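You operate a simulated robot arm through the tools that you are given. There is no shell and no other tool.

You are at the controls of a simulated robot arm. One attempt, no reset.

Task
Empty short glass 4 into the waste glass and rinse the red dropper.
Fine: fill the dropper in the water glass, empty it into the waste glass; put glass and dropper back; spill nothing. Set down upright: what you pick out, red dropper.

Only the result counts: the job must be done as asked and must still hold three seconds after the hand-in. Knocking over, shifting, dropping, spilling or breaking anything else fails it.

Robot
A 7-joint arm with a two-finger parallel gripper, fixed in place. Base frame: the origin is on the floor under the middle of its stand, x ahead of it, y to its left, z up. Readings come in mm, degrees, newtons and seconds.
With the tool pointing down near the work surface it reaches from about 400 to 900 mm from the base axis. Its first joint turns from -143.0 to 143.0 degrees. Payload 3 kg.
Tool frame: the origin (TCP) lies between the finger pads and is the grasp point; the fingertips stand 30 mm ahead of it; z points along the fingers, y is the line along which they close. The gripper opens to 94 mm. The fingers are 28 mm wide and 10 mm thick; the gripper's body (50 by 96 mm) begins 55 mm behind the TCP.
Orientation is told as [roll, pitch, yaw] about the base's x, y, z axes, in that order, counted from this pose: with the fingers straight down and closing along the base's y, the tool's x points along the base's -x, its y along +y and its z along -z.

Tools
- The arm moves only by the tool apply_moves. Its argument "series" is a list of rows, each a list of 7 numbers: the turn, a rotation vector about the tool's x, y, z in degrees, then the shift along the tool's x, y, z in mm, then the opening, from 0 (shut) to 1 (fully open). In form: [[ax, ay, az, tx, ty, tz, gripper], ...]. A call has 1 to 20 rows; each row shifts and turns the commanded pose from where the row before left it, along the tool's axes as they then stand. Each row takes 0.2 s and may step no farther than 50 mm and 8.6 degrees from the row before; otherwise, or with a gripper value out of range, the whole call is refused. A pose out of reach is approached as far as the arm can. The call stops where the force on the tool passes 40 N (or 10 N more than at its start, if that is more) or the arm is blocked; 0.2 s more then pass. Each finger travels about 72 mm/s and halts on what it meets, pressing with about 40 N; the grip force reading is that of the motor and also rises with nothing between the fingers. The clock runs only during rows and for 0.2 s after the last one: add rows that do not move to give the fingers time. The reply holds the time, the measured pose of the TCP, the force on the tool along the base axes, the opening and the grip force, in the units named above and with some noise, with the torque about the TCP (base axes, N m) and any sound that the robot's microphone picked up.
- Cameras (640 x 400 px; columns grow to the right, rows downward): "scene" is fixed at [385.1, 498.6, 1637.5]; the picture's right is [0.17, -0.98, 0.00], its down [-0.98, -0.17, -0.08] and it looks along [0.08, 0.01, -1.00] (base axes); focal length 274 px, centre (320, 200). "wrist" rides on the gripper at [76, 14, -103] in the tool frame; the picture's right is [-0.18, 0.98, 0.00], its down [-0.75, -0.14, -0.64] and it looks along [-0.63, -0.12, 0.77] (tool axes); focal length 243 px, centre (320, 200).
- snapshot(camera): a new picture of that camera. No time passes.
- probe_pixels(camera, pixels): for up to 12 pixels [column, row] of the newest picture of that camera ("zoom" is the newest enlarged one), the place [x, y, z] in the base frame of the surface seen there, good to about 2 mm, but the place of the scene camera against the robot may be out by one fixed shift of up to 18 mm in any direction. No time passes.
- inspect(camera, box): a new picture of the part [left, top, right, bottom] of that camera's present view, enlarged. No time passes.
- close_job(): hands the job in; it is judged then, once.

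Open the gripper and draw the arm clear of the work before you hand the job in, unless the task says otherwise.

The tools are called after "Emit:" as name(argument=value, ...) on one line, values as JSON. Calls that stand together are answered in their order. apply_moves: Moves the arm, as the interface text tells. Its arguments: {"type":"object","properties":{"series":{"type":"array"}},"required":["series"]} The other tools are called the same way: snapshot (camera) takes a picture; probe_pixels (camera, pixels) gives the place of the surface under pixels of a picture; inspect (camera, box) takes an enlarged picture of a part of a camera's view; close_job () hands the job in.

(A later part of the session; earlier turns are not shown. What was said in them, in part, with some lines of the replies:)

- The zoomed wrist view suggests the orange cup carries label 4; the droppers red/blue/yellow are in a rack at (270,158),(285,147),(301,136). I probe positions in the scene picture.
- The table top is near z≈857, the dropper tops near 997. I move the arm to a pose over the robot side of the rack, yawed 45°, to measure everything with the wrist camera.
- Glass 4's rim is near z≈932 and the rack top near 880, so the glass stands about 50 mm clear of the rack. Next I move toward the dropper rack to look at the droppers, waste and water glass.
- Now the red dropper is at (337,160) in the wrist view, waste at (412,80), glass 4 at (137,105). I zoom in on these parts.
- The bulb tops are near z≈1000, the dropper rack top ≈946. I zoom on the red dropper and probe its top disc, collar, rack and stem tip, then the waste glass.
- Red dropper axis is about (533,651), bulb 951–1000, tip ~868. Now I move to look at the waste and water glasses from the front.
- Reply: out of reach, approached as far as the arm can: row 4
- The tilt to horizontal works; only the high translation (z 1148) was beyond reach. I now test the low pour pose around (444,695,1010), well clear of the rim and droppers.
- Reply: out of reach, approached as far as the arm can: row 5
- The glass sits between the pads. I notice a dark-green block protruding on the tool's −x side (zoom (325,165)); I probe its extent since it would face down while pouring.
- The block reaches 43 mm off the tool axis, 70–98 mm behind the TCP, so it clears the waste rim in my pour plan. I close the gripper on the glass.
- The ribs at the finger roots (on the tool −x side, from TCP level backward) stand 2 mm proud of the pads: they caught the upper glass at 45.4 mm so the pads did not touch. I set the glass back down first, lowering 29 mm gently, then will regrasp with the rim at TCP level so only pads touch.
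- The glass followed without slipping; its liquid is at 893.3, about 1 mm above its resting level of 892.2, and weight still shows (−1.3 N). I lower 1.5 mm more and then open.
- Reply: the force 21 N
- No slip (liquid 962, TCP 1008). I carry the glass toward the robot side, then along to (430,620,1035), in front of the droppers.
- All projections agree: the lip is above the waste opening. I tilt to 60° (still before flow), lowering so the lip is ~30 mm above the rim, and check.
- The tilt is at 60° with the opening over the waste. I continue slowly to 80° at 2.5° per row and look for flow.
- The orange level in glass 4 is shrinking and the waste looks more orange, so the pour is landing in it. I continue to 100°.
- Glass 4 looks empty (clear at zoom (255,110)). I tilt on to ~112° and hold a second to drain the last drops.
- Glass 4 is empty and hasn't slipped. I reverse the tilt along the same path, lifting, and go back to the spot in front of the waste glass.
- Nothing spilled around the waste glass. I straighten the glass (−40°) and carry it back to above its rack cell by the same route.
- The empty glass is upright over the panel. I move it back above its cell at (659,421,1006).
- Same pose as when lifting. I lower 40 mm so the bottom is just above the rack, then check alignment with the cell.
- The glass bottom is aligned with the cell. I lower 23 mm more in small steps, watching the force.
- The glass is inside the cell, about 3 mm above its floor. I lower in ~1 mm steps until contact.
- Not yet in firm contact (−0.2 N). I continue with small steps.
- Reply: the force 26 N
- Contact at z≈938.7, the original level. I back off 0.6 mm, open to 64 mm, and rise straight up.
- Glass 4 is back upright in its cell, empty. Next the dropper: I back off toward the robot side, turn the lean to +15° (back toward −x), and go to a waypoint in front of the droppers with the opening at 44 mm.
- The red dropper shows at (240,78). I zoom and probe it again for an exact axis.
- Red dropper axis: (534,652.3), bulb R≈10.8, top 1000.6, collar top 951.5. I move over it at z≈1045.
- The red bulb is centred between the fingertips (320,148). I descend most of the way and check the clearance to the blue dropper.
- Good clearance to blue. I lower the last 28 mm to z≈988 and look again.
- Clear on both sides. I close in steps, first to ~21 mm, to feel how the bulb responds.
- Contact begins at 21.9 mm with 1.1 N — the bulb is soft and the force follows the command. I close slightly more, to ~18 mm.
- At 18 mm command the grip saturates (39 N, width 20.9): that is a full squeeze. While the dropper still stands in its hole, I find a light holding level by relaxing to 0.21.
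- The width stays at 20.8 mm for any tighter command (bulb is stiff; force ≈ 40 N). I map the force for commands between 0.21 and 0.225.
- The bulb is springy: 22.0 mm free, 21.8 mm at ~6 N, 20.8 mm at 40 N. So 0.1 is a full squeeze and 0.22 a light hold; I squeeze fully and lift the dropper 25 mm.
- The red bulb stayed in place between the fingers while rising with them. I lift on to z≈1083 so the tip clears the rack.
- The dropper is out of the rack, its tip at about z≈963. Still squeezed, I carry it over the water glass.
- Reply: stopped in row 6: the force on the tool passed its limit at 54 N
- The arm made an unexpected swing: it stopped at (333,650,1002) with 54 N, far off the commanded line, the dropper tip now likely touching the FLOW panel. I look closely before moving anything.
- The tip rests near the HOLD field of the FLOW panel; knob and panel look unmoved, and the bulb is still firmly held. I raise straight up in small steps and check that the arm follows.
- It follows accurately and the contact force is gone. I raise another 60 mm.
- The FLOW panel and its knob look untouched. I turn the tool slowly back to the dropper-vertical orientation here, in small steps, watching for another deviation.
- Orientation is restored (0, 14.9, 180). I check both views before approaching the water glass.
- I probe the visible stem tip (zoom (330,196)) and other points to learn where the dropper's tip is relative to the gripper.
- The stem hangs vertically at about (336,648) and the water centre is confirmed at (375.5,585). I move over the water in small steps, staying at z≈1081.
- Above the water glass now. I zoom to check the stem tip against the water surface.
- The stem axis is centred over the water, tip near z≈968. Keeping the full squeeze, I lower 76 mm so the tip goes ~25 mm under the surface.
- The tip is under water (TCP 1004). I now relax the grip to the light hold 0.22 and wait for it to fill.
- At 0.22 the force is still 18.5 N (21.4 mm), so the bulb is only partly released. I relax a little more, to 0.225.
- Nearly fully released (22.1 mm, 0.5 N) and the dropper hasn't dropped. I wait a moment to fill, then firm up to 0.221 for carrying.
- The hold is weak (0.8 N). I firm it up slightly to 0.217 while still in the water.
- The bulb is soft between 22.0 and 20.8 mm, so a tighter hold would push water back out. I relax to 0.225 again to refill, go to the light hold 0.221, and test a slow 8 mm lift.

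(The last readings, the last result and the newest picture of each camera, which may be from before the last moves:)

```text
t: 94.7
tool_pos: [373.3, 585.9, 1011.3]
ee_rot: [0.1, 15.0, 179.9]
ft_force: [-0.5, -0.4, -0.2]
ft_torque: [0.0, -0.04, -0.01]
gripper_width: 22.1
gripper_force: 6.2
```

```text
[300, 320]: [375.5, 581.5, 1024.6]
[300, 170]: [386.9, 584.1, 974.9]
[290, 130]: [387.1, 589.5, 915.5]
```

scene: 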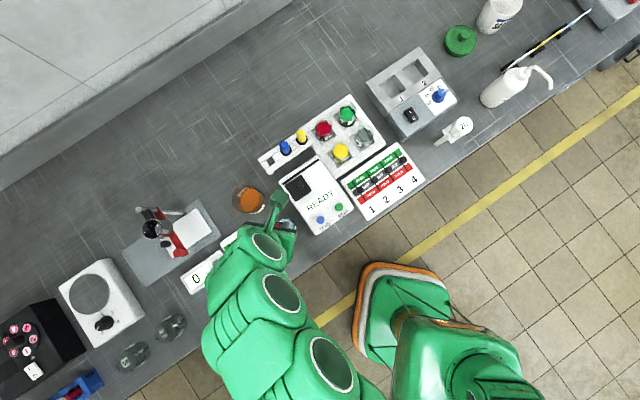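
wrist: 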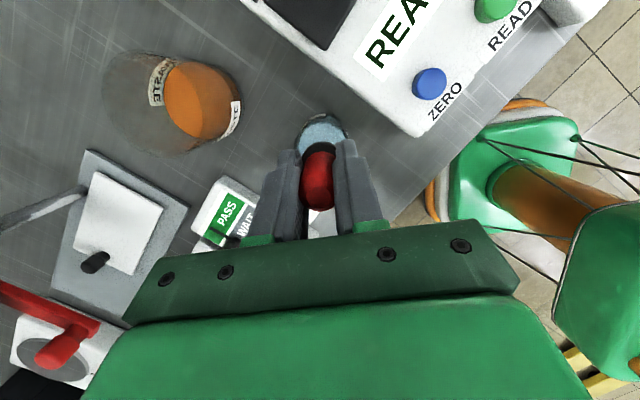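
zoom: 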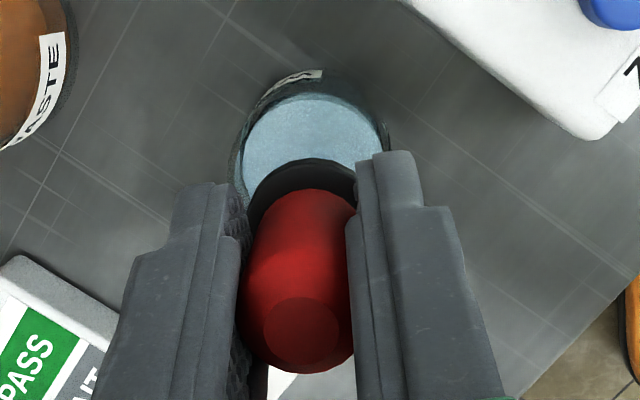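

The dropper follows with a 6 N light hold at 22 mm. I lift it out of the water slowly.

Emit:
apply_moves(series=[[0, 0, 0, 1.3, 0, -4.83, 0.22], [0, 0, 0, 2.07, 0, -7.73, 0.22], [0, 0, 0, 2.07, 0, -7.73, 0.22], [0, 0, 0, 2.59, 0, -9.66, 0.22], [0, 0, 0, 2.59, 0, -9.66, 0.22], [0, 0, 0, 2.59, 0, -9.66, 0.22], [0, 0, 0, 2.59, 0, -9.66, 0.22], [0, 0, 0, 2.07, 0, -7.73, 0.22], [0, 0, 0, 1.3, 0, -4.83, 0.22], [0, 0, 0, 0, 0, 0, 0.22]])

Emit:
snapshot(camera="wrist")

Emit:
inspect(camera="wrist", box=[285, 90, 365, 170])

Emit:
probe_pixels(camera="wrist", pixels=[[325, 138], [325, 137], [326, 139], [325, 136], [312, 125], [338, 125], [324, 115], [318, 143], [320, 195], [316, 180]])

```text
t: 96.9
tool_pos: [372.8, 585.5, 1085.7]
ee_rot: [-0.1, 15.0, 180.0]
ft_force: [-0.1, -0.1, 0.0]
ft_torque: [-0.01, 0.0, -0.03]
gripper_width: 21.7
gripper_force: 0.7
```

```text
taken
```

wrist: 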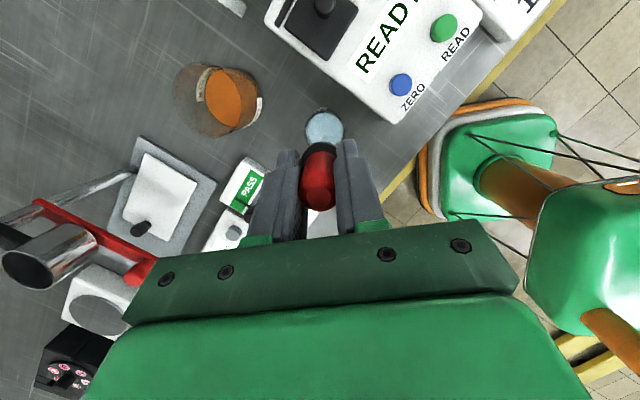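

```text
5.00 times, centred on (325, 130) of wrist
```

zoom: 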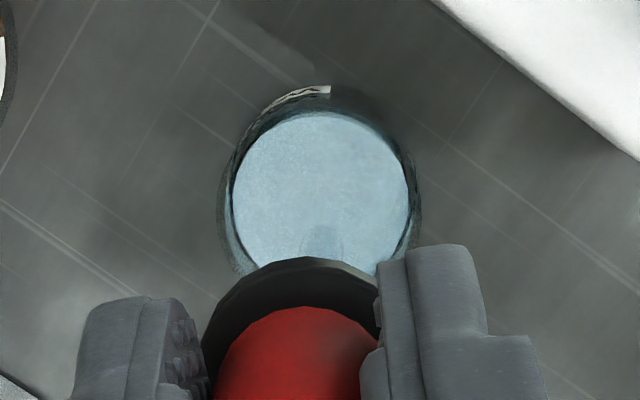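

```text
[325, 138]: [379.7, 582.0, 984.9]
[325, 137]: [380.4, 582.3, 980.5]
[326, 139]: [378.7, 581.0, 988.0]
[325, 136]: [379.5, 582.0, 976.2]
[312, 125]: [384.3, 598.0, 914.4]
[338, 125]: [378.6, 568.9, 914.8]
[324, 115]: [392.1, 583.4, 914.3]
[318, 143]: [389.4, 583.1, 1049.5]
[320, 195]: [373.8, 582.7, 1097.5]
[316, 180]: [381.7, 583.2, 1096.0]
```

The stem now shows clear/bluish instead of pink, so it has taken up water. I raise another 40 mm for safety margin before travelling to the waste glass.

Emit:
apply_moves(series=[[0, 0, 0, 2.07, 0, -7.73, 0.22], [0, 0, 0, 2.59, 0, -9.66, 0.22], [0, 0, 0, 2.59, 0, -9.66, 0.22], [0, 0, 0, 2.07, 0, -7.73, 0.22], [0, 0, 0, 0, 0, 0, 0.22]])

Emit:
apply_moves(series=[[0, 0, 0, 2.05, -4.6, 0.55, 0.22], [0, 0, 0, 4.1, -9.17, 1.1, 0.22], [0, 0, 0, 4.1, -9.17, 1.1, 0.22], [0, 0, 0, 0, 0, 0, 0.22]])

Emit:
snapshot(camera="scene")

Emit:
snapshot(camera="wrist")

```text
t: 98.1
tool_pos: [373.1, 585.0, 1121.7]
ee_rot: [0.1, 15.0, -179.9]
ft_force: [-0.7, 0.0, -0.5]
ft_torque: [0.03, 0.0, -0.03]
gripper_width: 21.9
gripper_force: 6.1
```

```text
t: 99.1
tool_pos: [384.3, 608.4, 1122.0]
ee_rot: [0.0, 15.0, 180.1]
ft_force: [1.0, -0.2, -0.2]
ft_torque: [-0.01, -0.02, -0.02]
gripper_width: 21.9
gripper_force: 5.6
```

```text
taken
```

scene: 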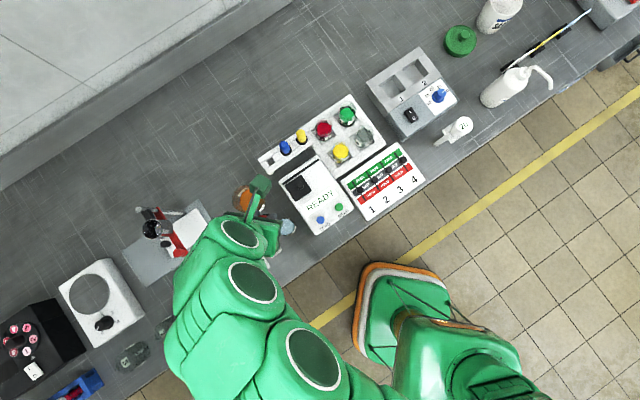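

```text
taken
```

wrist: 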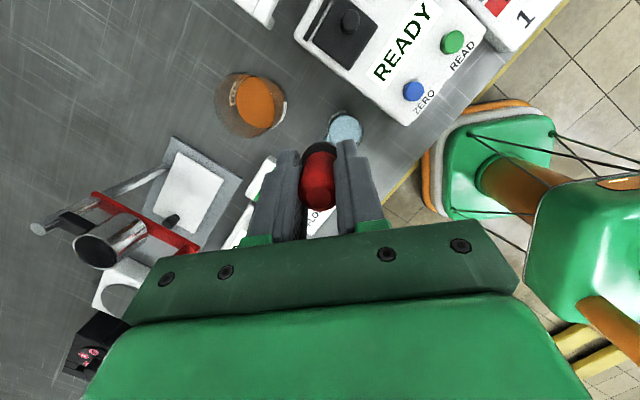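

The arm tracks exactly. I continue toward the waste in small batches.

Emit:
apply_moves(series=[[0, 0, 0, 4.24, -9.67, 1.14, 0.22], [0, 0, 0, 4.24, -9.67, 1.14, 0.22], [0, 0, 0, 4.24, -9.67, 1.14, 0.22], [0, 0, 0, 0, 0, 0, 0.22]])

Emit:
apply_moves(series=[[0, 0, 0, 4.24, -9.67, 1.14, 0.22], [0, 0, 0, 4.24, -9.67, 1.14, 0.22], [0, 0, 0, 4.24, -9.67, 1.14, 0.22], [0, 0, 0, 0, 0, 0, 0.22]])

Emit:
apply_moves(series=[[0, 0, 0, 4.24, -9.67, 1.14, 0.22], [0, 0, 0, 4.24, -9.67, 1.14, 0.22], [0, 0, 0, 4.24, -9.67, 1.14, 0.22], [0, 0, 0, 0, 0, 0, 0.22]])

Emit:
snapshot(camera="wrist")

Emit:
snapshot(camera="scene")

```text
t: 100.1
tool_pos: [397.9, 636.9, 1124.1]
ee_rot: [0.0, 15.0, 180.0]
ft_force: [-0.5, -0.1, -0.3]
ft_torque: [-0.01, 0.02, -0.01]
gripper_width: 22.0
gripper_force: 5.9
```

```text
t: 101.1
tool_pos: [409.8, 665.8, 1121.8]
ee_rot: [-0.1, 15.0, 180.1]
ft_force: [-0.2, 0.3, -0.2]
ft_torque: [-0.01, -0.01, -0.01]
gripper_width: 22.0
gripper_force: 5.4
```

```text
t: 102.1
tool_pos: [423.3, 695.8, 1121.2]
ee_rot: [0.0, 15.0, -180.0]
ft_force: [0.2, 0.3, -0.4]
ft_torque: [0.0, -0.01, 0.01]
gripper_width: 22.0
gripper_force: 5.6
```

```text
taken
```

wrist: 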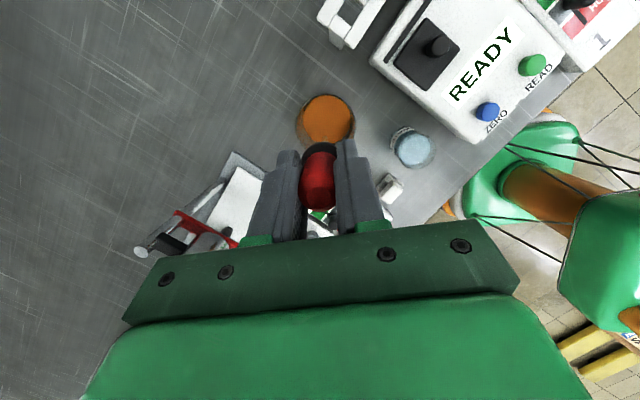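

```text
taken
```

scene: 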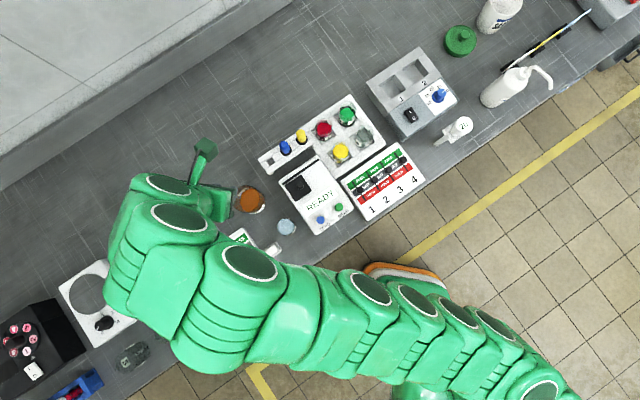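

Directly above the waste glass, pose exact. I lower the dropper until its tip is inside the waste glass mouth (TCP ≈1045).

Emit:
apply_moves(series=[[0, 0, 0, -2.46, 0, 9.18, 0.22], [0, 0, 0, -2.46, 0, 9.18, 0.22], [0, 0, 0, -2.46, 0, 9.18, 0.22], [0, 0, 0, 0, 0, 0, 0.22]])

Emit:
snapshot(camera="wrist")

Emit:
inspect(camera="wrist", box=[270, 80, 380, 190])

Emit:
probe_pixels(camera="wrist", pixels=[[325, 138], [325, 137], [326, 139], [325, 136], [325, 135], [330, 120], [310, 120], [318, 143]])

```text
t: 103.1
tool_pos: [422.4, 695.4, 1093.8]
ee_rot: [0.0, 15.0, 179.9]
ft_force: [0.0, -0.9, -1.0]
ft_torque: [-0.01, 0.0, 0.0]
gripper_width: 22.1
gripper_force: 6.1
```

```text
taken
```

wrist: 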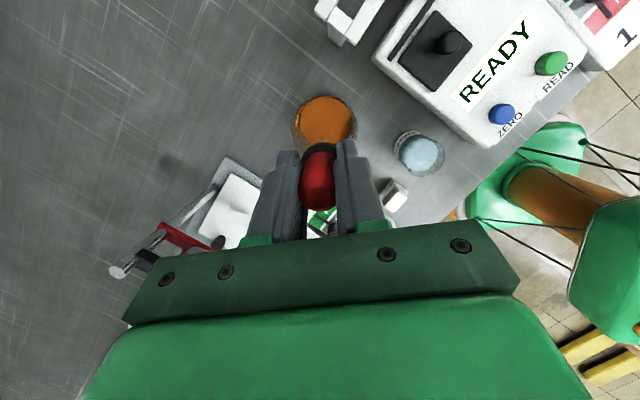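

```text
3.64 times, centred on (325, 135) of wrist
```

zoom: 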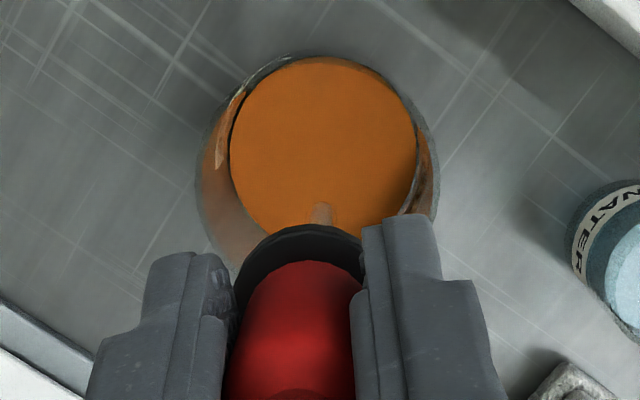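

```text
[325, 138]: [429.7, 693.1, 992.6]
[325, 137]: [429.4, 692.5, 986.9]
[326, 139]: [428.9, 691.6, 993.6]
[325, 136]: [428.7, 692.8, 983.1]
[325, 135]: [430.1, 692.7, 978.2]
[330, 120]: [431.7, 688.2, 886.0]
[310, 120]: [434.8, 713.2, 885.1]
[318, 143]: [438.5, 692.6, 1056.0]
```

Centred over the waste (liquid now at 885, up 9 mm from the pour). I lower 50 mm more so the tip is inside the glass below the rim.

Emit:
apply_moves(series=[[0, 0, 0, -2.6, 0, 9.66, 0.22], [0, 0, 0, -2.6, 0, 9.66, 0.22], [0, 0, 0, -2.6, 0, 9.66, 0.22], [0, 0, 0, -2.6, 0, 9.66, 0.22], [0, 0, 0, -2.6, 0, 9.66, 0.22], [0, 0, 0, 0, 0, 0, 0.22]])

Emit:
snapshot(camera="wrist")

Emit:
inspect(camera="scene", box=[200, 150, 300, 250])

```text
t: 104.5
tool_pos: [423.5, 694.8, 1042.6]
ee_rot: [-0.1, 15.0, 180.0]
ft_force: [-0.5, 0.7, -0.9]
ft_torque: [0.0, 0.01, 0.02]
gripper_width: 21.8
gripper_force: 6.1
```

```text
taken
```

wrist: 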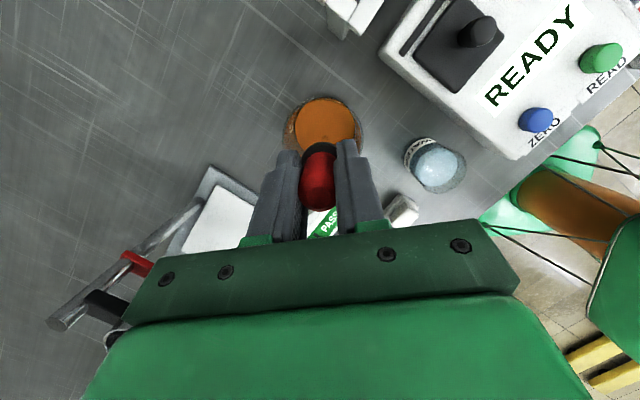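

```text
4.00 times, centred on (250, 200) of scene
```

zoom: 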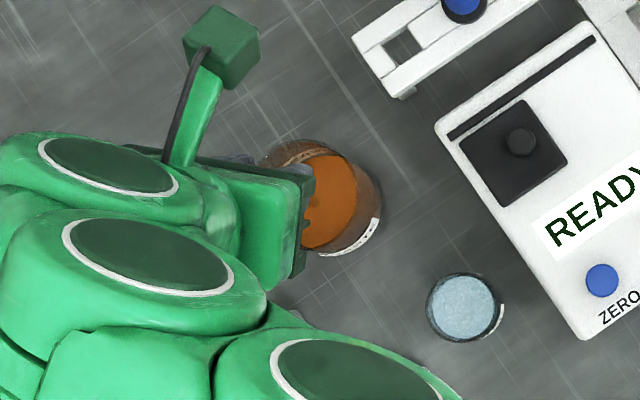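

The tip is inside the waste glass, above its liquid. I squeeze fully and hold, relax, and squeeze again to empty it completely.

Emit:
apply_moves(series=[[0, 0, 0, 0, 0, 0, 0.21], [0, 0, 0, 0, 0, 0, 0.1], [0, 0, 0, 0, 0, 0, 0.1], [0, 0, 0, 0, 0, 0, 0.1], [0, 0, 0, 0, 0, 0, 0.1], [0, 0, 0, 0, 0, 0, 0.1], [0, 0, 0, 0, 0, 0, 0.1], [0, 0, 0, 0, 0, 0, 0.1]])

Emit:
inspect(camera="wrist", box=[270, 80, 380, 190])

Emit:
probe_pixels(camera="wrist", pixels=[[330, 115], [310, 115], [325, 110], [318, 143], [325, 137], [325, 135]])

```text
t: 106.3
tool_pos: [423.4, 694.8, 1043.1]
ee_rot: [0.0, 15.0, 179.9]
ft_force: [0.8, -0.4, -0.6]
ft_torque: [-0.01, 0.02, 0.0]
gripper_width: 20.6
gripper_force: 40.2
```

```text
3.64 times, centred on (325, 135) of wrist
```

zoom: 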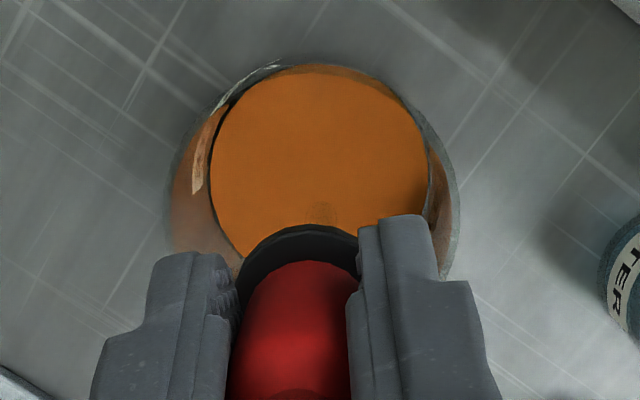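

```text
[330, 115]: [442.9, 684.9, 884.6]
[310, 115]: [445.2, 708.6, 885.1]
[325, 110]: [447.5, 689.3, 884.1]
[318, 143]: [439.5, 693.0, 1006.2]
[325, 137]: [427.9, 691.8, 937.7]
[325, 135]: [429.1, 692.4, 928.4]
```

Squeezed (20.6 mm, 40 N) and the stem looks clear. I do one more relax/squeeze cycle over the waste to blow out remaining drops.

Emit:
apply_moves(series=[[0, 0, 0, 0, 0, 0, 0.215], [0, 0, 0, 0, 0, 0, 0.22], [0, 0, 0, 0, 0, 0, 0.22], [0, 0, 0, 0, 0, 0, 0.22], [0, 0, 0, 0, 0, 0, 0.1], [0, 0, 0, 0, 0, 0, 0.1], [0, 0, 0, 0, 0, 0, 0.1], [0, 0, 0, 0, 0, 0, 0.1], [0, 0, 0, 0, 0, 0, 0.1]])

Emit:
inspect(camera="wrist", box=[290, 100, 360, 170])

```text
t: 108.3
tool_pos: [422.4, 695.4, 1042.9]
ee_rot: [0.0, 15.0, 180.0]
ft_force: [-0.5, -0.3, 0.0]
ft_torque: [-0.04, 0.01, 0.06]
gripper_width: 20.6
gripper_force: 39.9
```

```text
5.71 times, centred on (325, 135) of wrist
```

zoom: 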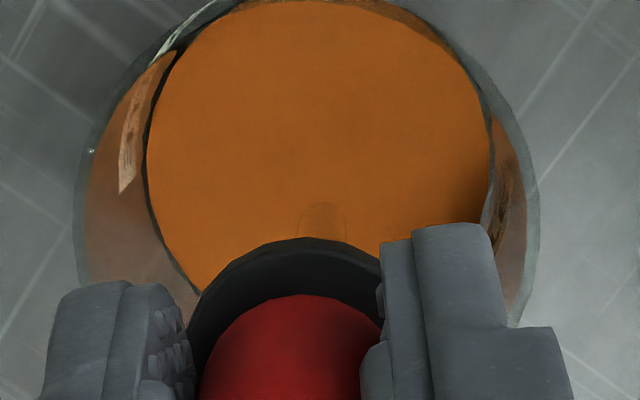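

The stem is clear and empty. Keeping the firm grip I raise out of the waste glass to z≈1085 and look.

Emit:
apply_moves(series=[[0, 0, 0, 2.59, 0, -9.66, 0.1], [0, 0, 0, 2.59, 0, -9.66, 0.1], [0, 0, 0, 2.59, 0, -9.66, 0.1], [0, 0, 0, 2.59, 0, -9.66, 0.1], [0, 0, 0, 0.8, 0, -3, 0.1], [0, 0, 0, 0, 0, 0, 0.1]])

Emit:
apply_moves(series=[[0, 0, 0, 8.7, 3.6, 2.33, 0.1], [0, 0, 0, 8.7, 3.6, 2.33, 0.1], [0, 0, 0, 8.7, 3.6, 2.33, 0.1], [0, 0, 0, 0, 0, 0, 0.1]])

Emit:
snapshot(camera="scene")

Emit:
snapshot(camera="wrist")

```text
t: 109.7
tool_pos: [422.2, 693.9, 1086.5]
ee_rot: [0.0, 15.0, 179.9]
ft_force: [0.9, 1.2, -0.8]
ft_torque: [0.01, 0.01, -0.03]
gripper_width: 20.8
gripper_force: 39.4
```

```text
t: 110.7
tool_pos: [449.9, 684.7, 1086.7]
ee_rot: [-0.1, 15.0, 180.0]
ft_force: [-0.2, -0.2, 0.7]
ft_torque: [-0.02, 0.01, 0.01]
gripper_width: 20.7
gripper_force: 40.2
```

```text
taken
```

scene: 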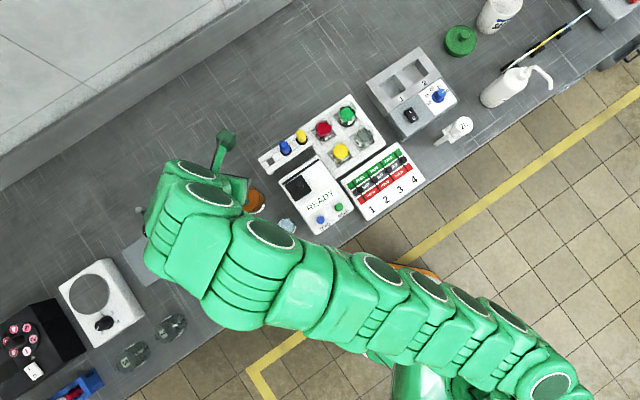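

```text
taken
```

wrist: 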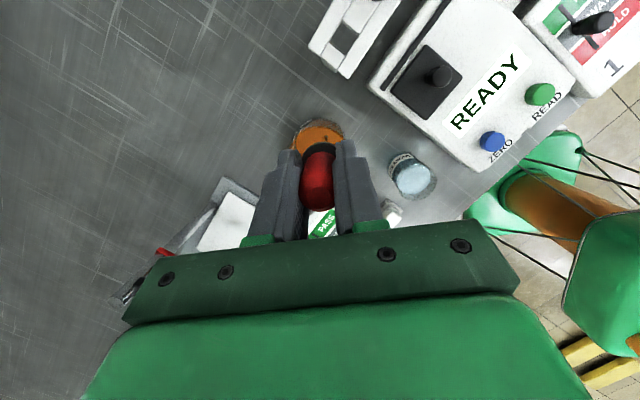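

The arm tracks well; the empty red hole is at (355,45) in the wrist view. I continue toward the rack in small batches.

Emit:
apply_moves(series=[[0, 0, 0, 8.7, 3.6, 2.33, 0.1], [0, 0, 0, 8.7, 3.6, 2.33, 0.1], [0, 0, 0, 8.7, 3.6, 2.33, 0.1], [0, 0, 0, 0, 0, 0, 0.1]])

Emit:
apply_moves(series=[[0, 0, 0, 8.7, 3.6, 2.33, 0.1], [0, 0, 0, 8.7, 3.6, 2.33, 0.1], [0, 0, 0, 8.7, 3.6, 2.33, 0.1], [0, 0, 0, 0, 0, 0, 0.1]])

Emit:
snapshot(camera="wrist")

Emit:
inspect(camera="wrist", box=[270, 60, 380, 170])

```text
t: 111.7
tool_pos: [477.1, 672.7, 1087.4]
ee_rot: [0.0, 15.1, 180.0]
ft_force: [-0.1, -0.7, -0.1]
ft_torque: [0.03, -0.01, -0.02]
gripper_width: 20.9
gripper_force: 40.2
```

```text
t: 112.7
tool_pos: [503.5, 662.6, 1087.2]
ee_rot: [-0.1, 15.0, 180.0]
ft_force: [-0.3, -0.4, 0.6]
ft_torque: [-0.04, -0.01, -0.03]
gripper_width: 20.8
gripper_force: 40.2
```

```text
taken
```

wrist: 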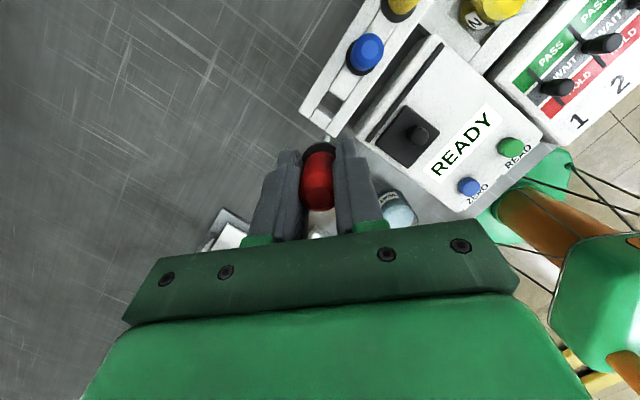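

```text
3.64 times, centred on (325, 115) of wrist
```

zoom: 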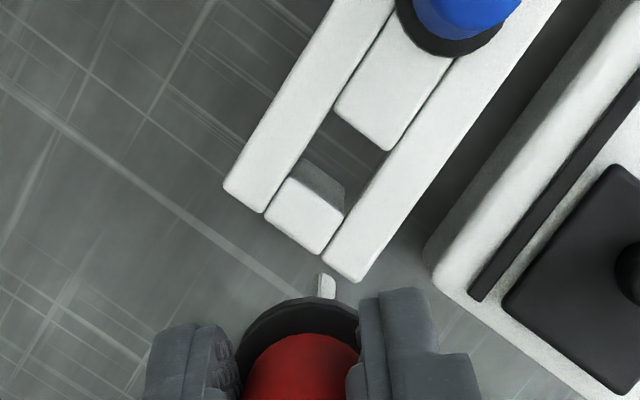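

The square hole shows at zoom (339,163) and the stem tip at (327,285). I probe the hole's surroundings and the tip to aim precisely.

Emit:
probe_pixels(camera="zoom", pixels=[[340, 103], [388, 140], [310, 205], [330, 215], [290, 165], [325, 110], [385, 170], [352, 222], [327, 285], [326, 278], [328, 295], [339, 163]])

Emit:
inspect(camera="scene", box=[250, 130, 310, 180])

```text
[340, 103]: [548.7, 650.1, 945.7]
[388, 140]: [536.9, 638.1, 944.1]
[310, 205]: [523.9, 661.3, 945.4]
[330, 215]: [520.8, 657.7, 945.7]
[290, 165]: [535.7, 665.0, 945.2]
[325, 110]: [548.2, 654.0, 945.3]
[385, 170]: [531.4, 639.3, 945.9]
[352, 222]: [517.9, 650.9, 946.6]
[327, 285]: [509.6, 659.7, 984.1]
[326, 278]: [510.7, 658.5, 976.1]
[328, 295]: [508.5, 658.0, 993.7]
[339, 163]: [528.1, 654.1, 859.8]
```

```text
8.00 times, centred on (280, 155) of scene
```

zoom: 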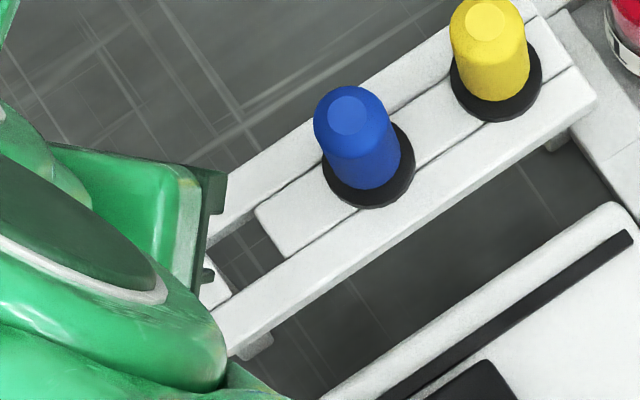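

Hole centre computes to (533.3,652.1), matching the original axis; the stem axis is 3.3 mm ahead of the TCP. I move to TCP (530.4,652.2) above the hole.

Emit:
apply_moves(series=[[0, 0, 0, 8.66, 3.47, 2.32, 0.1], [0, 0, 0, 8.66, 3.47, 2.32, 0.1], [0, 0, 0, 8.66, 3.47, 2.32, 0.1], [0, 0, 0, 0, 0, 0, 0.1], [0, 0, 0, 0, 0, 0, 0.1]])

Emit:
snapshot(camera="wrist")

Emit:
inspect(camera="wrist", box=[270, 80, 380, 190])

Emit:
probe_pixels(camera="zoom", pixels=[[325, 215], [322, 210], [328, 220], [325, 205], [300, 195], [330, 190], [350, 200], [290, 170]])

```text
t: 113.9
tool_pos: [530.7, 653.2, 1087.1]
ee_rot: [0.0, 15.0, 180.0]
ft_force: [0.0, -0.2, -0.5]
ft_torque: [0.0, -0.01, 0.02]
gripper_width: 20.6
gripper_force: 40.0
```

```text
taken
```

wrist: 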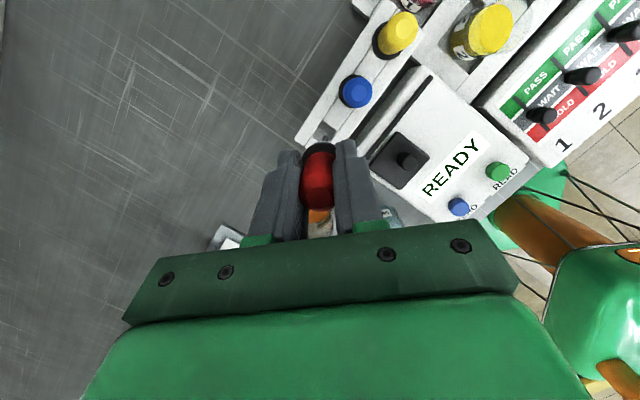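

```text
3.64 times, centred on (325, 135) of wrist
```

zoom: 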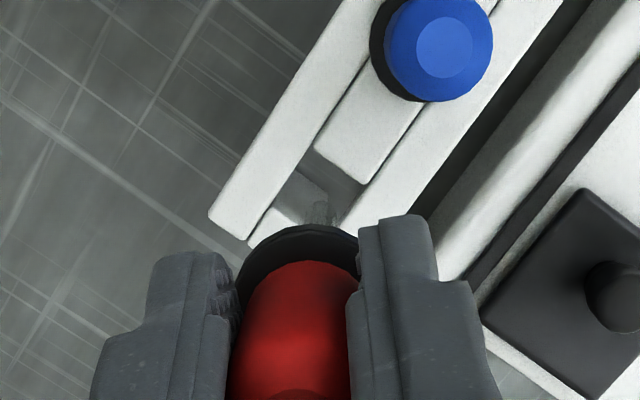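

```text
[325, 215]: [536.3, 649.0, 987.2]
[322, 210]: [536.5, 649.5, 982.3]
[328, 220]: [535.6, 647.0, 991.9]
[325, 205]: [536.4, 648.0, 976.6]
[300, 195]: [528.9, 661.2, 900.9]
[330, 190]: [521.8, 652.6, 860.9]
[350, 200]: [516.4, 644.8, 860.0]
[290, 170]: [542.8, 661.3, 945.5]
```

The stem is directly above the hole (axis ≈ (533,652)). I lower 27 mm so the tip just enters the hole, and check.

Emit:
apply_moves(series=[[0, 0, 0, -2.33, 0, 8.7, 0.1], [0, 0, 0, -2.33, 0, 8.7, 0.1], [0, 0, 0, -2.33, 0, 8.7, 0.1], [0, 0, 0, 0, 0, 0, 0.1]])

Emit:
snapshot(camera="wrist")

Emit:
inspect(camera="wrist", box=[280, 90, 370, 170])

```text
t: 114.9
tool_pos: [531.6, 652.2, 1060.9]
ee_rot: [0.1, 15.0, 180.1]
ft_force: [-0.3, 0.2, -0.4]
ft_torque: [0.01, 0.0, 0.01]
gripper_width: 21.0
gripper_force: 40.1
```

```text
taken
```

wrist: 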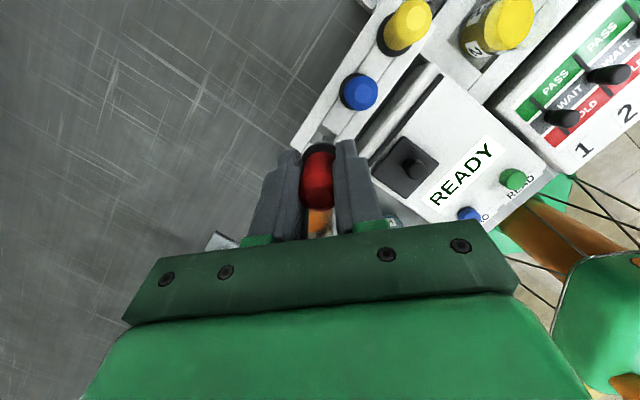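

```text
5.00 times, centred on (325, 130) of wrist
```

zoom: 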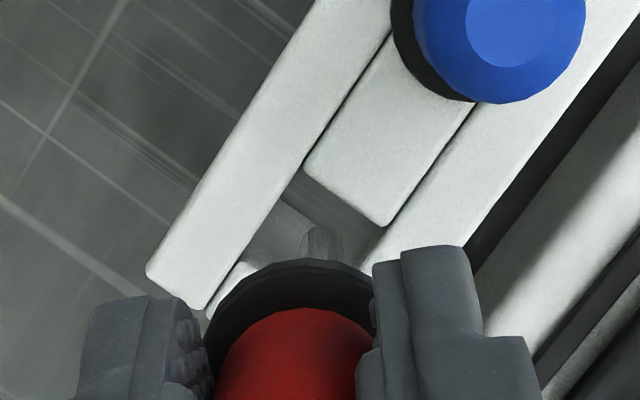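

The tip is lined up inside the hole. I lower 40 mm more in small steps, watching the force.

Emit:
apply_moves(series=[[0, 0, 0, -2.07, 0, 7.73, 0.1], [0, 0, 0, -2.07, 0, 7.73, 0.1], [0, 0, 0, 0, 0, 0, 0.1]])

Emit:
apply_moves(series=[[0, 0, 0, -2.07, 0, 7.73, 0.1], [0, 0, 0, -2.07, 0, 7.73, 0.1], [0, 0, 0, -2.07, 0, 7.73, 0.1], [0, 0, 0, 0, 0, 0, 0.1]])

Emit:
snapshot(camera="wrist")

Emit:
inspect(camera="wrist", box=[270, 80, 380, 220])

```text
t: 115.7
tool_pos: [531.1, 652.3, 1043.5]
ee_rot: [0.0, 15.0, 180.0]
ft_force: [0.3, -1.2, 0.0]
ft_torque: [0.01, 0.03, 0.0]
gripper_width: 20.9
gripper_force: 39.8
```

```text
t: 116.7
tool_pos: [530.9, 652.4, 1018.7]
ee_rot: [0.0, 15.0, -180.1]
ft_force: [-0.2, 0.6, 0.1]
ft_torque: [-0.03, 0.02, -0.02]
gripper_width: 20.9
gripper_force: 39.7
```

```text
taken
```

wrist: 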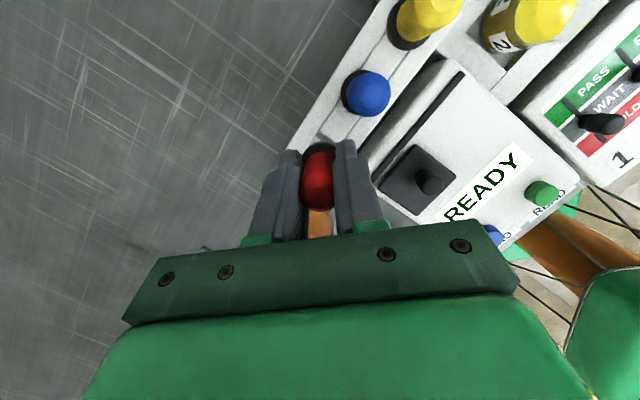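

```text
2.86 times, centred on (325, 150) of wrist
```

zoom: 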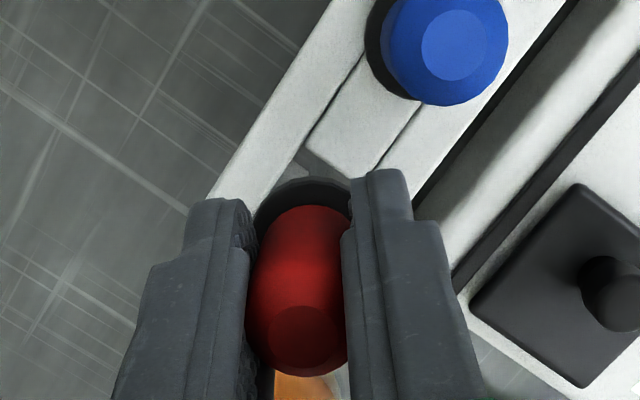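

No contact so far; 30 mm remain. I lower 24 mm more, then finish in small steps.

Emit:
apply_moves(series=[[0, 0, 0, -2.07, 0, 7.73, 0.1], [0, 0, 0, -2.07, 0, 7.73, 0.1], [0, 0, 0, -2.07, 0, 7.73, 0.1], [0, 0, 0, 0, 0, 0, 0.1]])

Emit:
apply_moves(series=[[0, 0, 0, -0.52, 0, 1.93, 0.1], [0, 0, 0, -0.26, 0, 0.97, 0.1], [0, 0, 0, 0, 0, 0, 0.1]])

```text
t: 117.7
tool_pos: [530.3, 652.6, 995.3]
ee_rot: [-0.1, 15.0, 180.0]
ft_force: [-0.4, -0.5, -0.6]
ft_torque: [0.0, 0.02, -0.01]
gripper_width: 20.7
gripper_force: 40.2
```

```text
t: 118.5
tool_pos: [530.0, 653.4, 992.4]
ee_rot: [0.0, 14.9, 180.0]
ft_force: [-0.2, 0.5, -0.5]
ft_torque: [0.01, 0.01, 0.02]
gripper_width: 20.7
gripper_force: 40.1
```

I continue in ~1 mm steps until the collar seats on the rack.

Emit:
apply_moves(series=[[0, 0, 0, -0.26, 0, 0.97, 0.1], [0, 0, 0, -0.26, 0, 0.97, 0.1], [0, 0, 0, 0, 0, 0, 0.1]])

Emit:
apply_moves(series=[[0, 0, 0, -0.26, 0, 0.97, 0.1], [0, 0, 0, 0, 0, 0, 0.1]])

Emit:
snapshot(camera="wrist")

Emit:
inspect(camera="wrist", box=[270, 80, 380, 220])

Emit:
probe_pixels(camera="wrist", pixels=[[319, 198], [322, 198], [318, 145], [325, 145], [362, 85], [316, 180]])

```text
t: 119.3
tool_pos: [530.2, 652.0, 990.6]
ee_rot: [-0.1, 15.0, 179.9]
ft_force: [-0.8, 0.2, -0.6]
ft_torque: [0.0, -0.01, 0.01]
gripper_width: 21.0
gripper_force: 40.1
```

```text
t: 119.9
tool_pos: [531.5, 652.1, 989.4]
ee_rot: [0.0, 15.0, 179.9]
ft_force: [0.3, -0.1, 0.3]
ft_torque: [0.02, 0.04, 0.03]
gripper_width: 20.9
gripper_force: 39.7
```

```text
taken
```

wrist: 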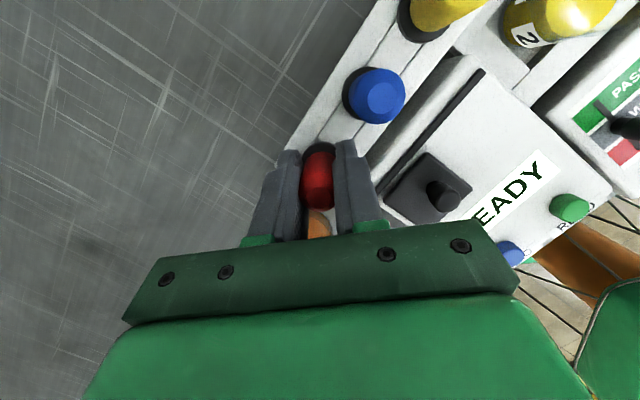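

```text
2.86 times, centred on (325, 150) of wrist
```

zoom: 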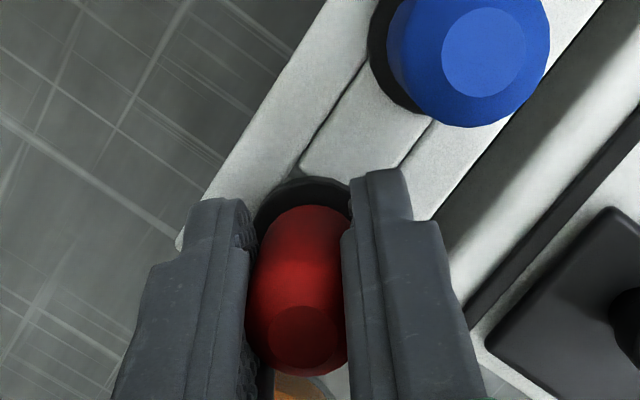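

```text
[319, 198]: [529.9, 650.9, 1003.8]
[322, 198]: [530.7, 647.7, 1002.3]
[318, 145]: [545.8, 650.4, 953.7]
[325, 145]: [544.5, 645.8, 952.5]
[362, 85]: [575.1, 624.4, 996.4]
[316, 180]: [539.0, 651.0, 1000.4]
```

Collar top reads ≈953.5 versus 951.5 seated, so ~2 mm remain. I keep lowering by 1 mm steps.

Emit:
apply_moves(series=[[0, 0, 0, -0.26, 0, 0.97, 0.1], [0, 0, 0, 0, 0, 0, 0.1]])

Emit:
apply_moves(series=[[0, 0, 0, -0.2, 0, 0.75, 0.1], [0, 0, 0, 0, 0, 0, 0.1]])

```text
t: 120.5
tool_pos: [530.4, 652.7, 988.0]
ee_rot: [0.1, 15.1, 179.9]
ft_force: [0.8, -1.1, -0.2]
ft_torque: [0.01, 0.02, -0.02]
gripper_width: 21.0
gripper_force: 40.1
```

```text
t: 121.1
tool_pos: [530.0, 652.4, 988.2]
ee_rot: [0.1, 15.1, 179.9]
ft_force: [-0.2, 0.4, 1.4]
ft_torque: [-0.01, 0.04, 0.0]
gripper_width: 20.8
gripper_force: 40.0
```

A first hint of contact (1.4 N). One more half-millimetre step.

Emit:
apply_moves(series=[[0, 0, 0, -0.15, 0, 0.58, 0.1], [0, 0, 0, 0, 0, 0, 0.1]])

Emit:
inspect(camera="scene", box=[250, 130, 310, 180])

```text
t: 121.7
tool_pos: [530.1, 652.5, 988.0]
ee_rot: [0.0, 15.0, 180.0]
ft_force: [-2.0, -0.6, 13.6]
ft_torque: [-0.01, 0.27, 0.03]
gripper_width: 20.8
gripper_force: 39.7
```

```text
8.00 times, centred on (280, 155) of scene
```

zoom: 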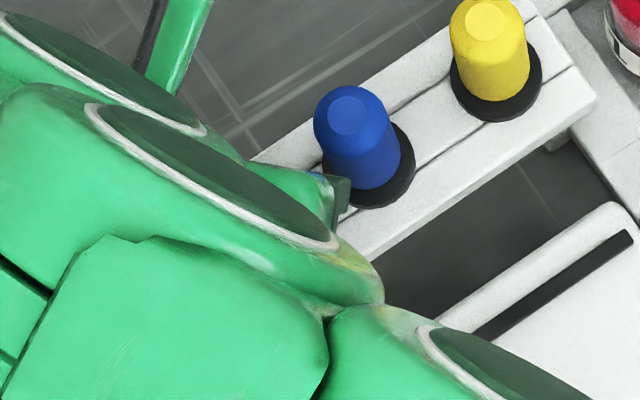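

Seated (13.6 N). I ease off 0.4 mm and open the fingers to ~42 mm, as wide as on the approach, then check the dropper.

Emit:
apply_moves(series=[[0, 0, 0, 0.1, 0, -0.4, 0.1], [0, 0, 0, 0, 0, 0, 0.215], [0, 0, 0, 0, 0, 0, 0.225], [0, 0, 0, 0, 0, 0, 0.25], [0, 0, 0, 0, 0, 0, 0.33], [0, 0, 0, 0, 0, 0, 0.45], [0, 0, 0, 0, 0, 0, 0.45]])

Emit:
inspect(camera="wrist", box=[240, 60, 420, 240])

Emit:
probe_pixels(camera="wrist", pixels=[[317, 195], [322, 195], [318, 145], [325, 145], [316, 175], [310, 160]])

```text
t: 123.3
tool_pos: [529.2, 652.2, 987.4]
ee_rot: [0.0, 15.1, 179.9]
ft_force: [-0.4, -0.6, -1.0]
ft_torque: [0.01, 0.0, 0.0]
gripper_width: 42.3
gripper_force: 0.0
```

```text
2.22 times, centred on (330, 150) of wrist
```

zoom: 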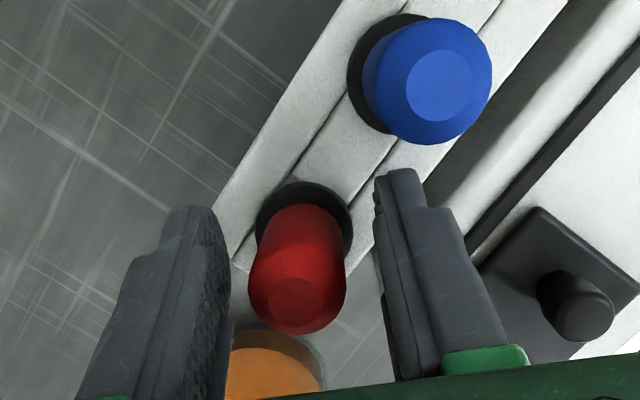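

```text
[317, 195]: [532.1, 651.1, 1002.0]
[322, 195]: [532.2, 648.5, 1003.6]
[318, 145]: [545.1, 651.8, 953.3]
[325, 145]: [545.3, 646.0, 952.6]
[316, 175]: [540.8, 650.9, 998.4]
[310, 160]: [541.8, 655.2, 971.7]
```

The dropper stands in its hole, upright. I raise the open fingers straight up off it and then check its position.

Emit:
apply_moves(series=[[0, 0, 0, 2.3, 0, -8.7, 0.45], [0, 0, 0, 3.7, 0, -13.8, 0.45], [0, 0, 0, 3.7, 0, -13.8, 0.45], [0, 0, 0, 3.7, 0, -13.8, 0.45], [0, 0, 0, 2.3, 0, -8.7, 0.45], [0, 0, 0, 0, 0, 0, 0.45]])

Emit:
snapshot(camera="wrist")

Emit:
inspect(camera="wrist", box=[260, 60, 400, 180])

```text
t: 124.7
tool_pos: [530.3, 652.3, 1049.4]
ee_rot: [-0.1, 14.8, 180.0]
ft_force: [-0.7, 0.9, -0.1]
ft_torque: [-0.03, -0.05, 0.0]
gripper_width: 42.4
gripper_force: 0.0
```

```text
taken
```

wrist: 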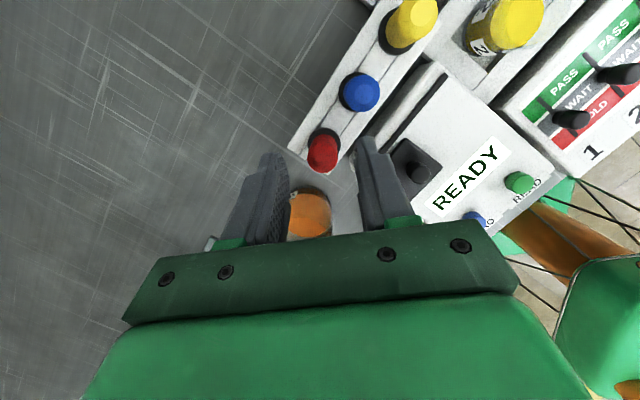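

```text
3.33 times, centred on (330, 120) of wrist
```

zoom: 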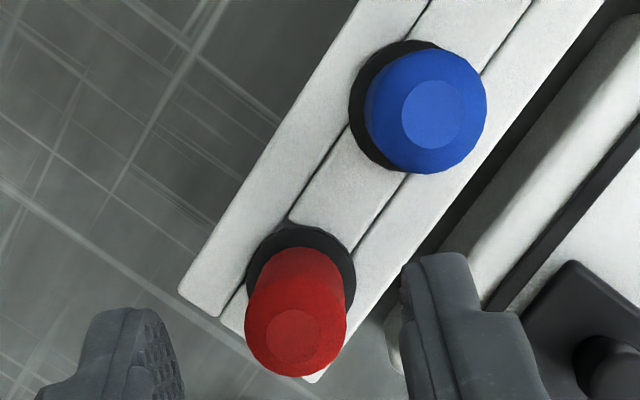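

I probe the red and blue top discs and the red collar to verify seating and uprightness.

Emit:
probe_pixels(camera="zoom", pixels=[[292, 335], [430, 112], [262, 262], [340, 262], [300, 232], [250, 290], [345, 290], [300, 300], [210, 290], [330, 365]])

Emit:
inspect(camera="scene", box=[220, 110, 320, 190])

```text
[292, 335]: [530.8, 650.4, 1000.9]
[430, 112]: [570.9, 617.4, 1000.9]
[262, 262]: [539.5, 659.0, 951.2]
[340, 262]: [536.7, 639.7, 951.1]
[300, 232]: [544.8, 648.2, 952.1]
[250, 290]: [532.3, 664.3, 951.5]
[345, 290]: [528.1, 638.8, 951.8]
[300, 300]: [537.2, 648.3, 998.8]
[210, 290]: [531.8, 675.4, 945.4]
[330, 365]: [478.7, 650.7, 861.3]
```

```text
5.00 times, centred on (270, 150) of scene
```

zoom: 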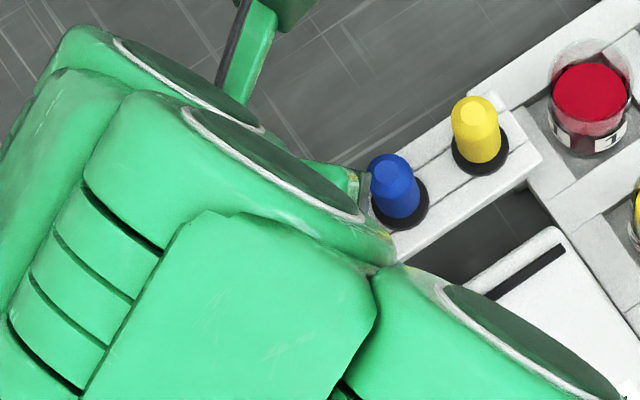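

The red dropper is fully seated and upright (top disc 1000.9, collar 951.3, centre within 3 mm of before). I withdraw upward and toward the robot in small batches with the gripper opening.

Emit:
apply_moves(series=[[0, 0, 0, 3.2, 0, -12.1, 0.45], [0, 0, 0, 3.2, 0, -12.1, 0.45], [0, 0, 0, 3.2, 0, -12.1, 0.45], [0, 0, 0, 0, 0, 0, 0.6]])

Emit:
apply_moves(series=[[0, 0, 0, -12.5, 11, -8, 0.7], [0, 0, 0, -12.5, 11, -8, 0.8], [0, 0, 0, -12.5, 11, -8, 1], [0, 0, 0, -12.5, 11, -8, 1], [0, 0, 0, 0, 0, 0, 1]])

Emit:
snapshot(camera="scene")

Emit:
snapshot(camera="wrist")

```text
t: 125.7
tool_pos: [530.7, 652.5, 1086.0]
ee_rot: [0.0, 15.0, 180.0]
ft_force: [-0.2, 0.3, -0.3]
ft_torque: [0.0, 0.02, 0.0]
gripper_width: 56.5
gripper_force: 0.1
```

```text
t: 126.9
tool_pos: [473.9, 607.8, 1105.0]
ee_rot: [0.0, 15.0, 180.0]
ft_force: [-0.2, -0.2, 0.2]
ft_torque: [-0.03, 0.0, 0.0]
gripper_width: 93.9
gripper_force: 0.1
```

```text
taken
```

scene: 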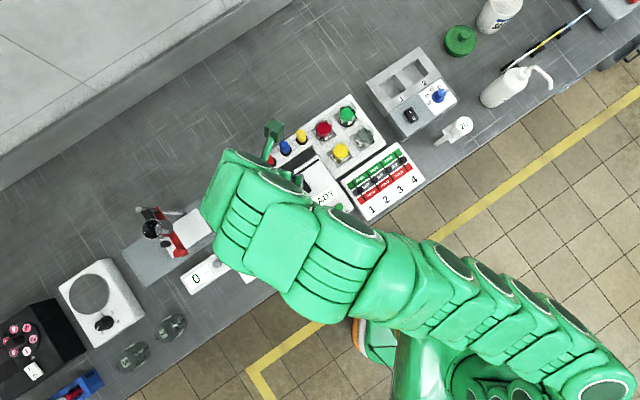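

```text
taken
```

wrist: 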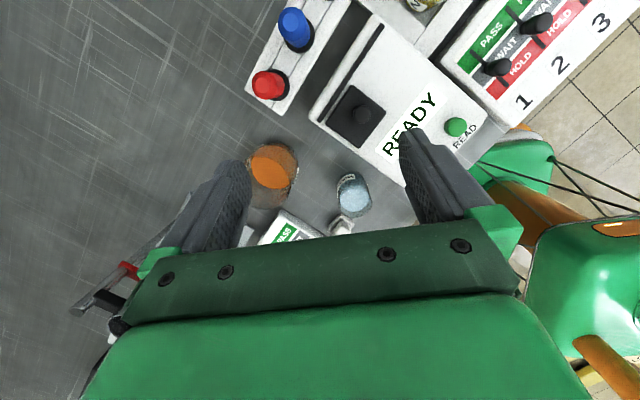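

All well. I raise further and back toward the robot so the scene camera can see the work.

Emit:
apply_moves(series=[[0, 0, 0, -6.5, 11, -11.45, 1], [0, 0, 0, -6.5, 11, -11.45, 1], [0, 0, 0, -6.5, 11, -11.45, 1], [0, 0, 0, -6.5, 11, -11.45, 1], [0, 0, 0, 0, 0, 0, 1]])

Emit:
apply_moves(series=[[0, 0, 0, -6.5, 11, -11.45, 1], [0, 0, 0, -6.5, 11, -11.45, 1], [0, 0, 0, -6.5, 11, -11.45, 1], [0, 0, 0, -6.5, 11, -11.45, 1], [0, 0, 0, 0, 0, 0, 1]])

Emit:
snapshot(camera="scene")

Emit:
snapshot(camera="wrist")

```text
t: 128.1
tool_pos: [436.1, 566.3, 1142.2]
ee_rot: [0.0, 15.0, 179.9]
ft_force: [0.0, -0.2, 0.0]
ft_torque: [0.02, -0.03, 0.03]
gripper_width: 93.9
gripper_force: 0.1
```

```text
t: 129.3
tool_pos: [400.7, 523.4, 1183.0]
ee_rot: [0.1, 15.0, 180.0]
ft_force: [-0.4, 0.8, -0.1]
ft_torque: [-0.02, 0.01, 0.01]
gripper_width: 93.8
gripper_force: 0.0
out of reach, approached as far as the arm can: row 3
```

```text
taken
```

scene: 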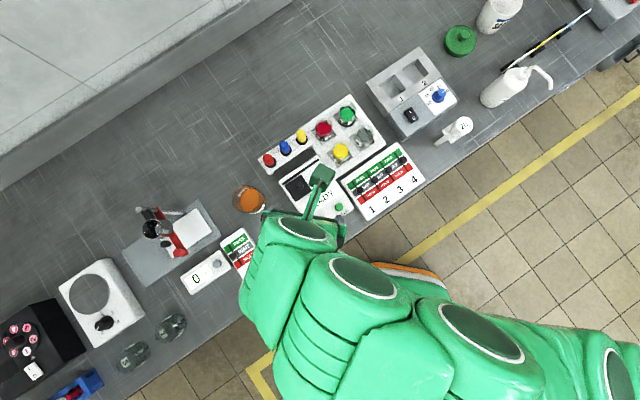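

```text
taken
```

wrist: 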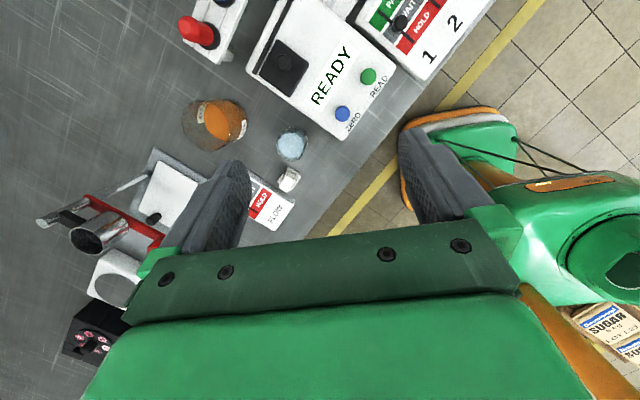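

The arm is high and clear. I inspect the rack, droppers, waste and FLOW areas in detail for a final check.

Emit:
inspect(camera="scene", box=[220, 110, 320, 220])

Emit:
inspect(camera="scene", box=[310, 90, 430, 210])

Emit:
inspect(camera="scene", box=[100, 160, 320, 300])

Emit:
inspect(camera="wrist", box=[160, 0, 360, 240])

```text
3.64 times, centred on (270, 165) of scene
```

zoom: 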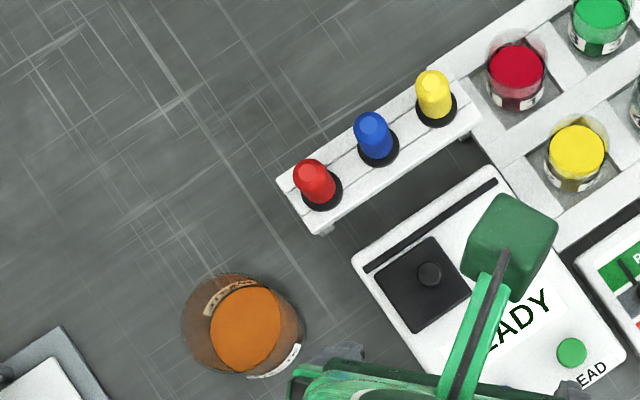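

```text
3.33 times, centred on (370, 150) of scene
```

zoom: 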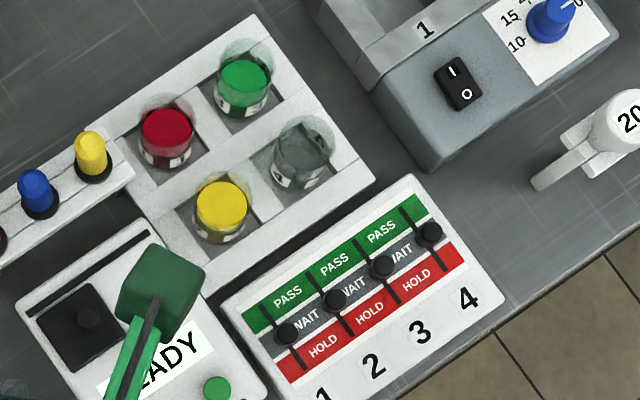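

```text
2.86 times, centred on (210, 230) of scene
```

zoom: 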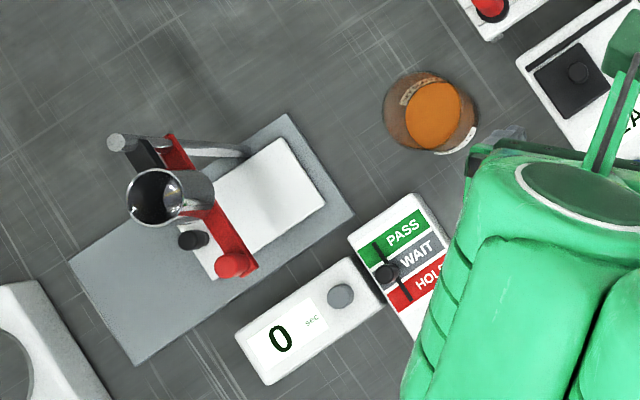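

```text
1.67 times, centred on (260, 120) of wrist
```

zoom: 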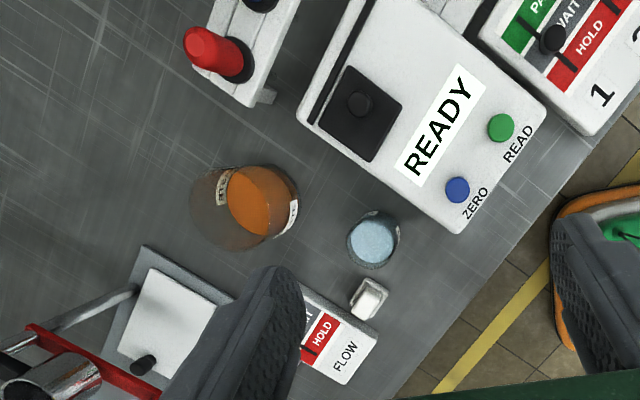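

Everything checks out: glass 4 is empty and upright in its cell, the red dropper is back upright in its hole, the waste, water, panel and FLOW knob are where they were, and the bench is dry. The gripper is open and the arm is high above the work, so I hand the job in.

Emit:
close_job()

```text
The job is handed in.
```

I emptied short glass 4 into the waste glass, rinsed the red dropper, and handed the job in. I have not seen the judge's result.

- **Glass 4:** The first grip slipped, and the glass slid about 40 mm down in the fingers. I set it back and gripped it again. It then poured cleanly, with the waste level up about 9 mm. It is back in its rack cell, upright and empty.
- **Red dropper:** I filled it in the water glass and squeezed it out twice over the waste glass. After the dip its stem went from pink to clear; I take that as filled, though I could not measure how much it drew. It is seated upright in its hole, within about 3 mm of where it started.
- **Unplanned contact:** While I was carrying the dropper to the water, the arm swung off course. The tip pressed on the FLOW panel at 54 N before the arm stopped. Afterwards the panel and its knob looked unmoved and I saw no marks.

In the final pictures I saw no spills or knocked-over items, and the other glasses, sliders and devices looked unmoved. The gripper is open and the arm is raised clear of the bench.
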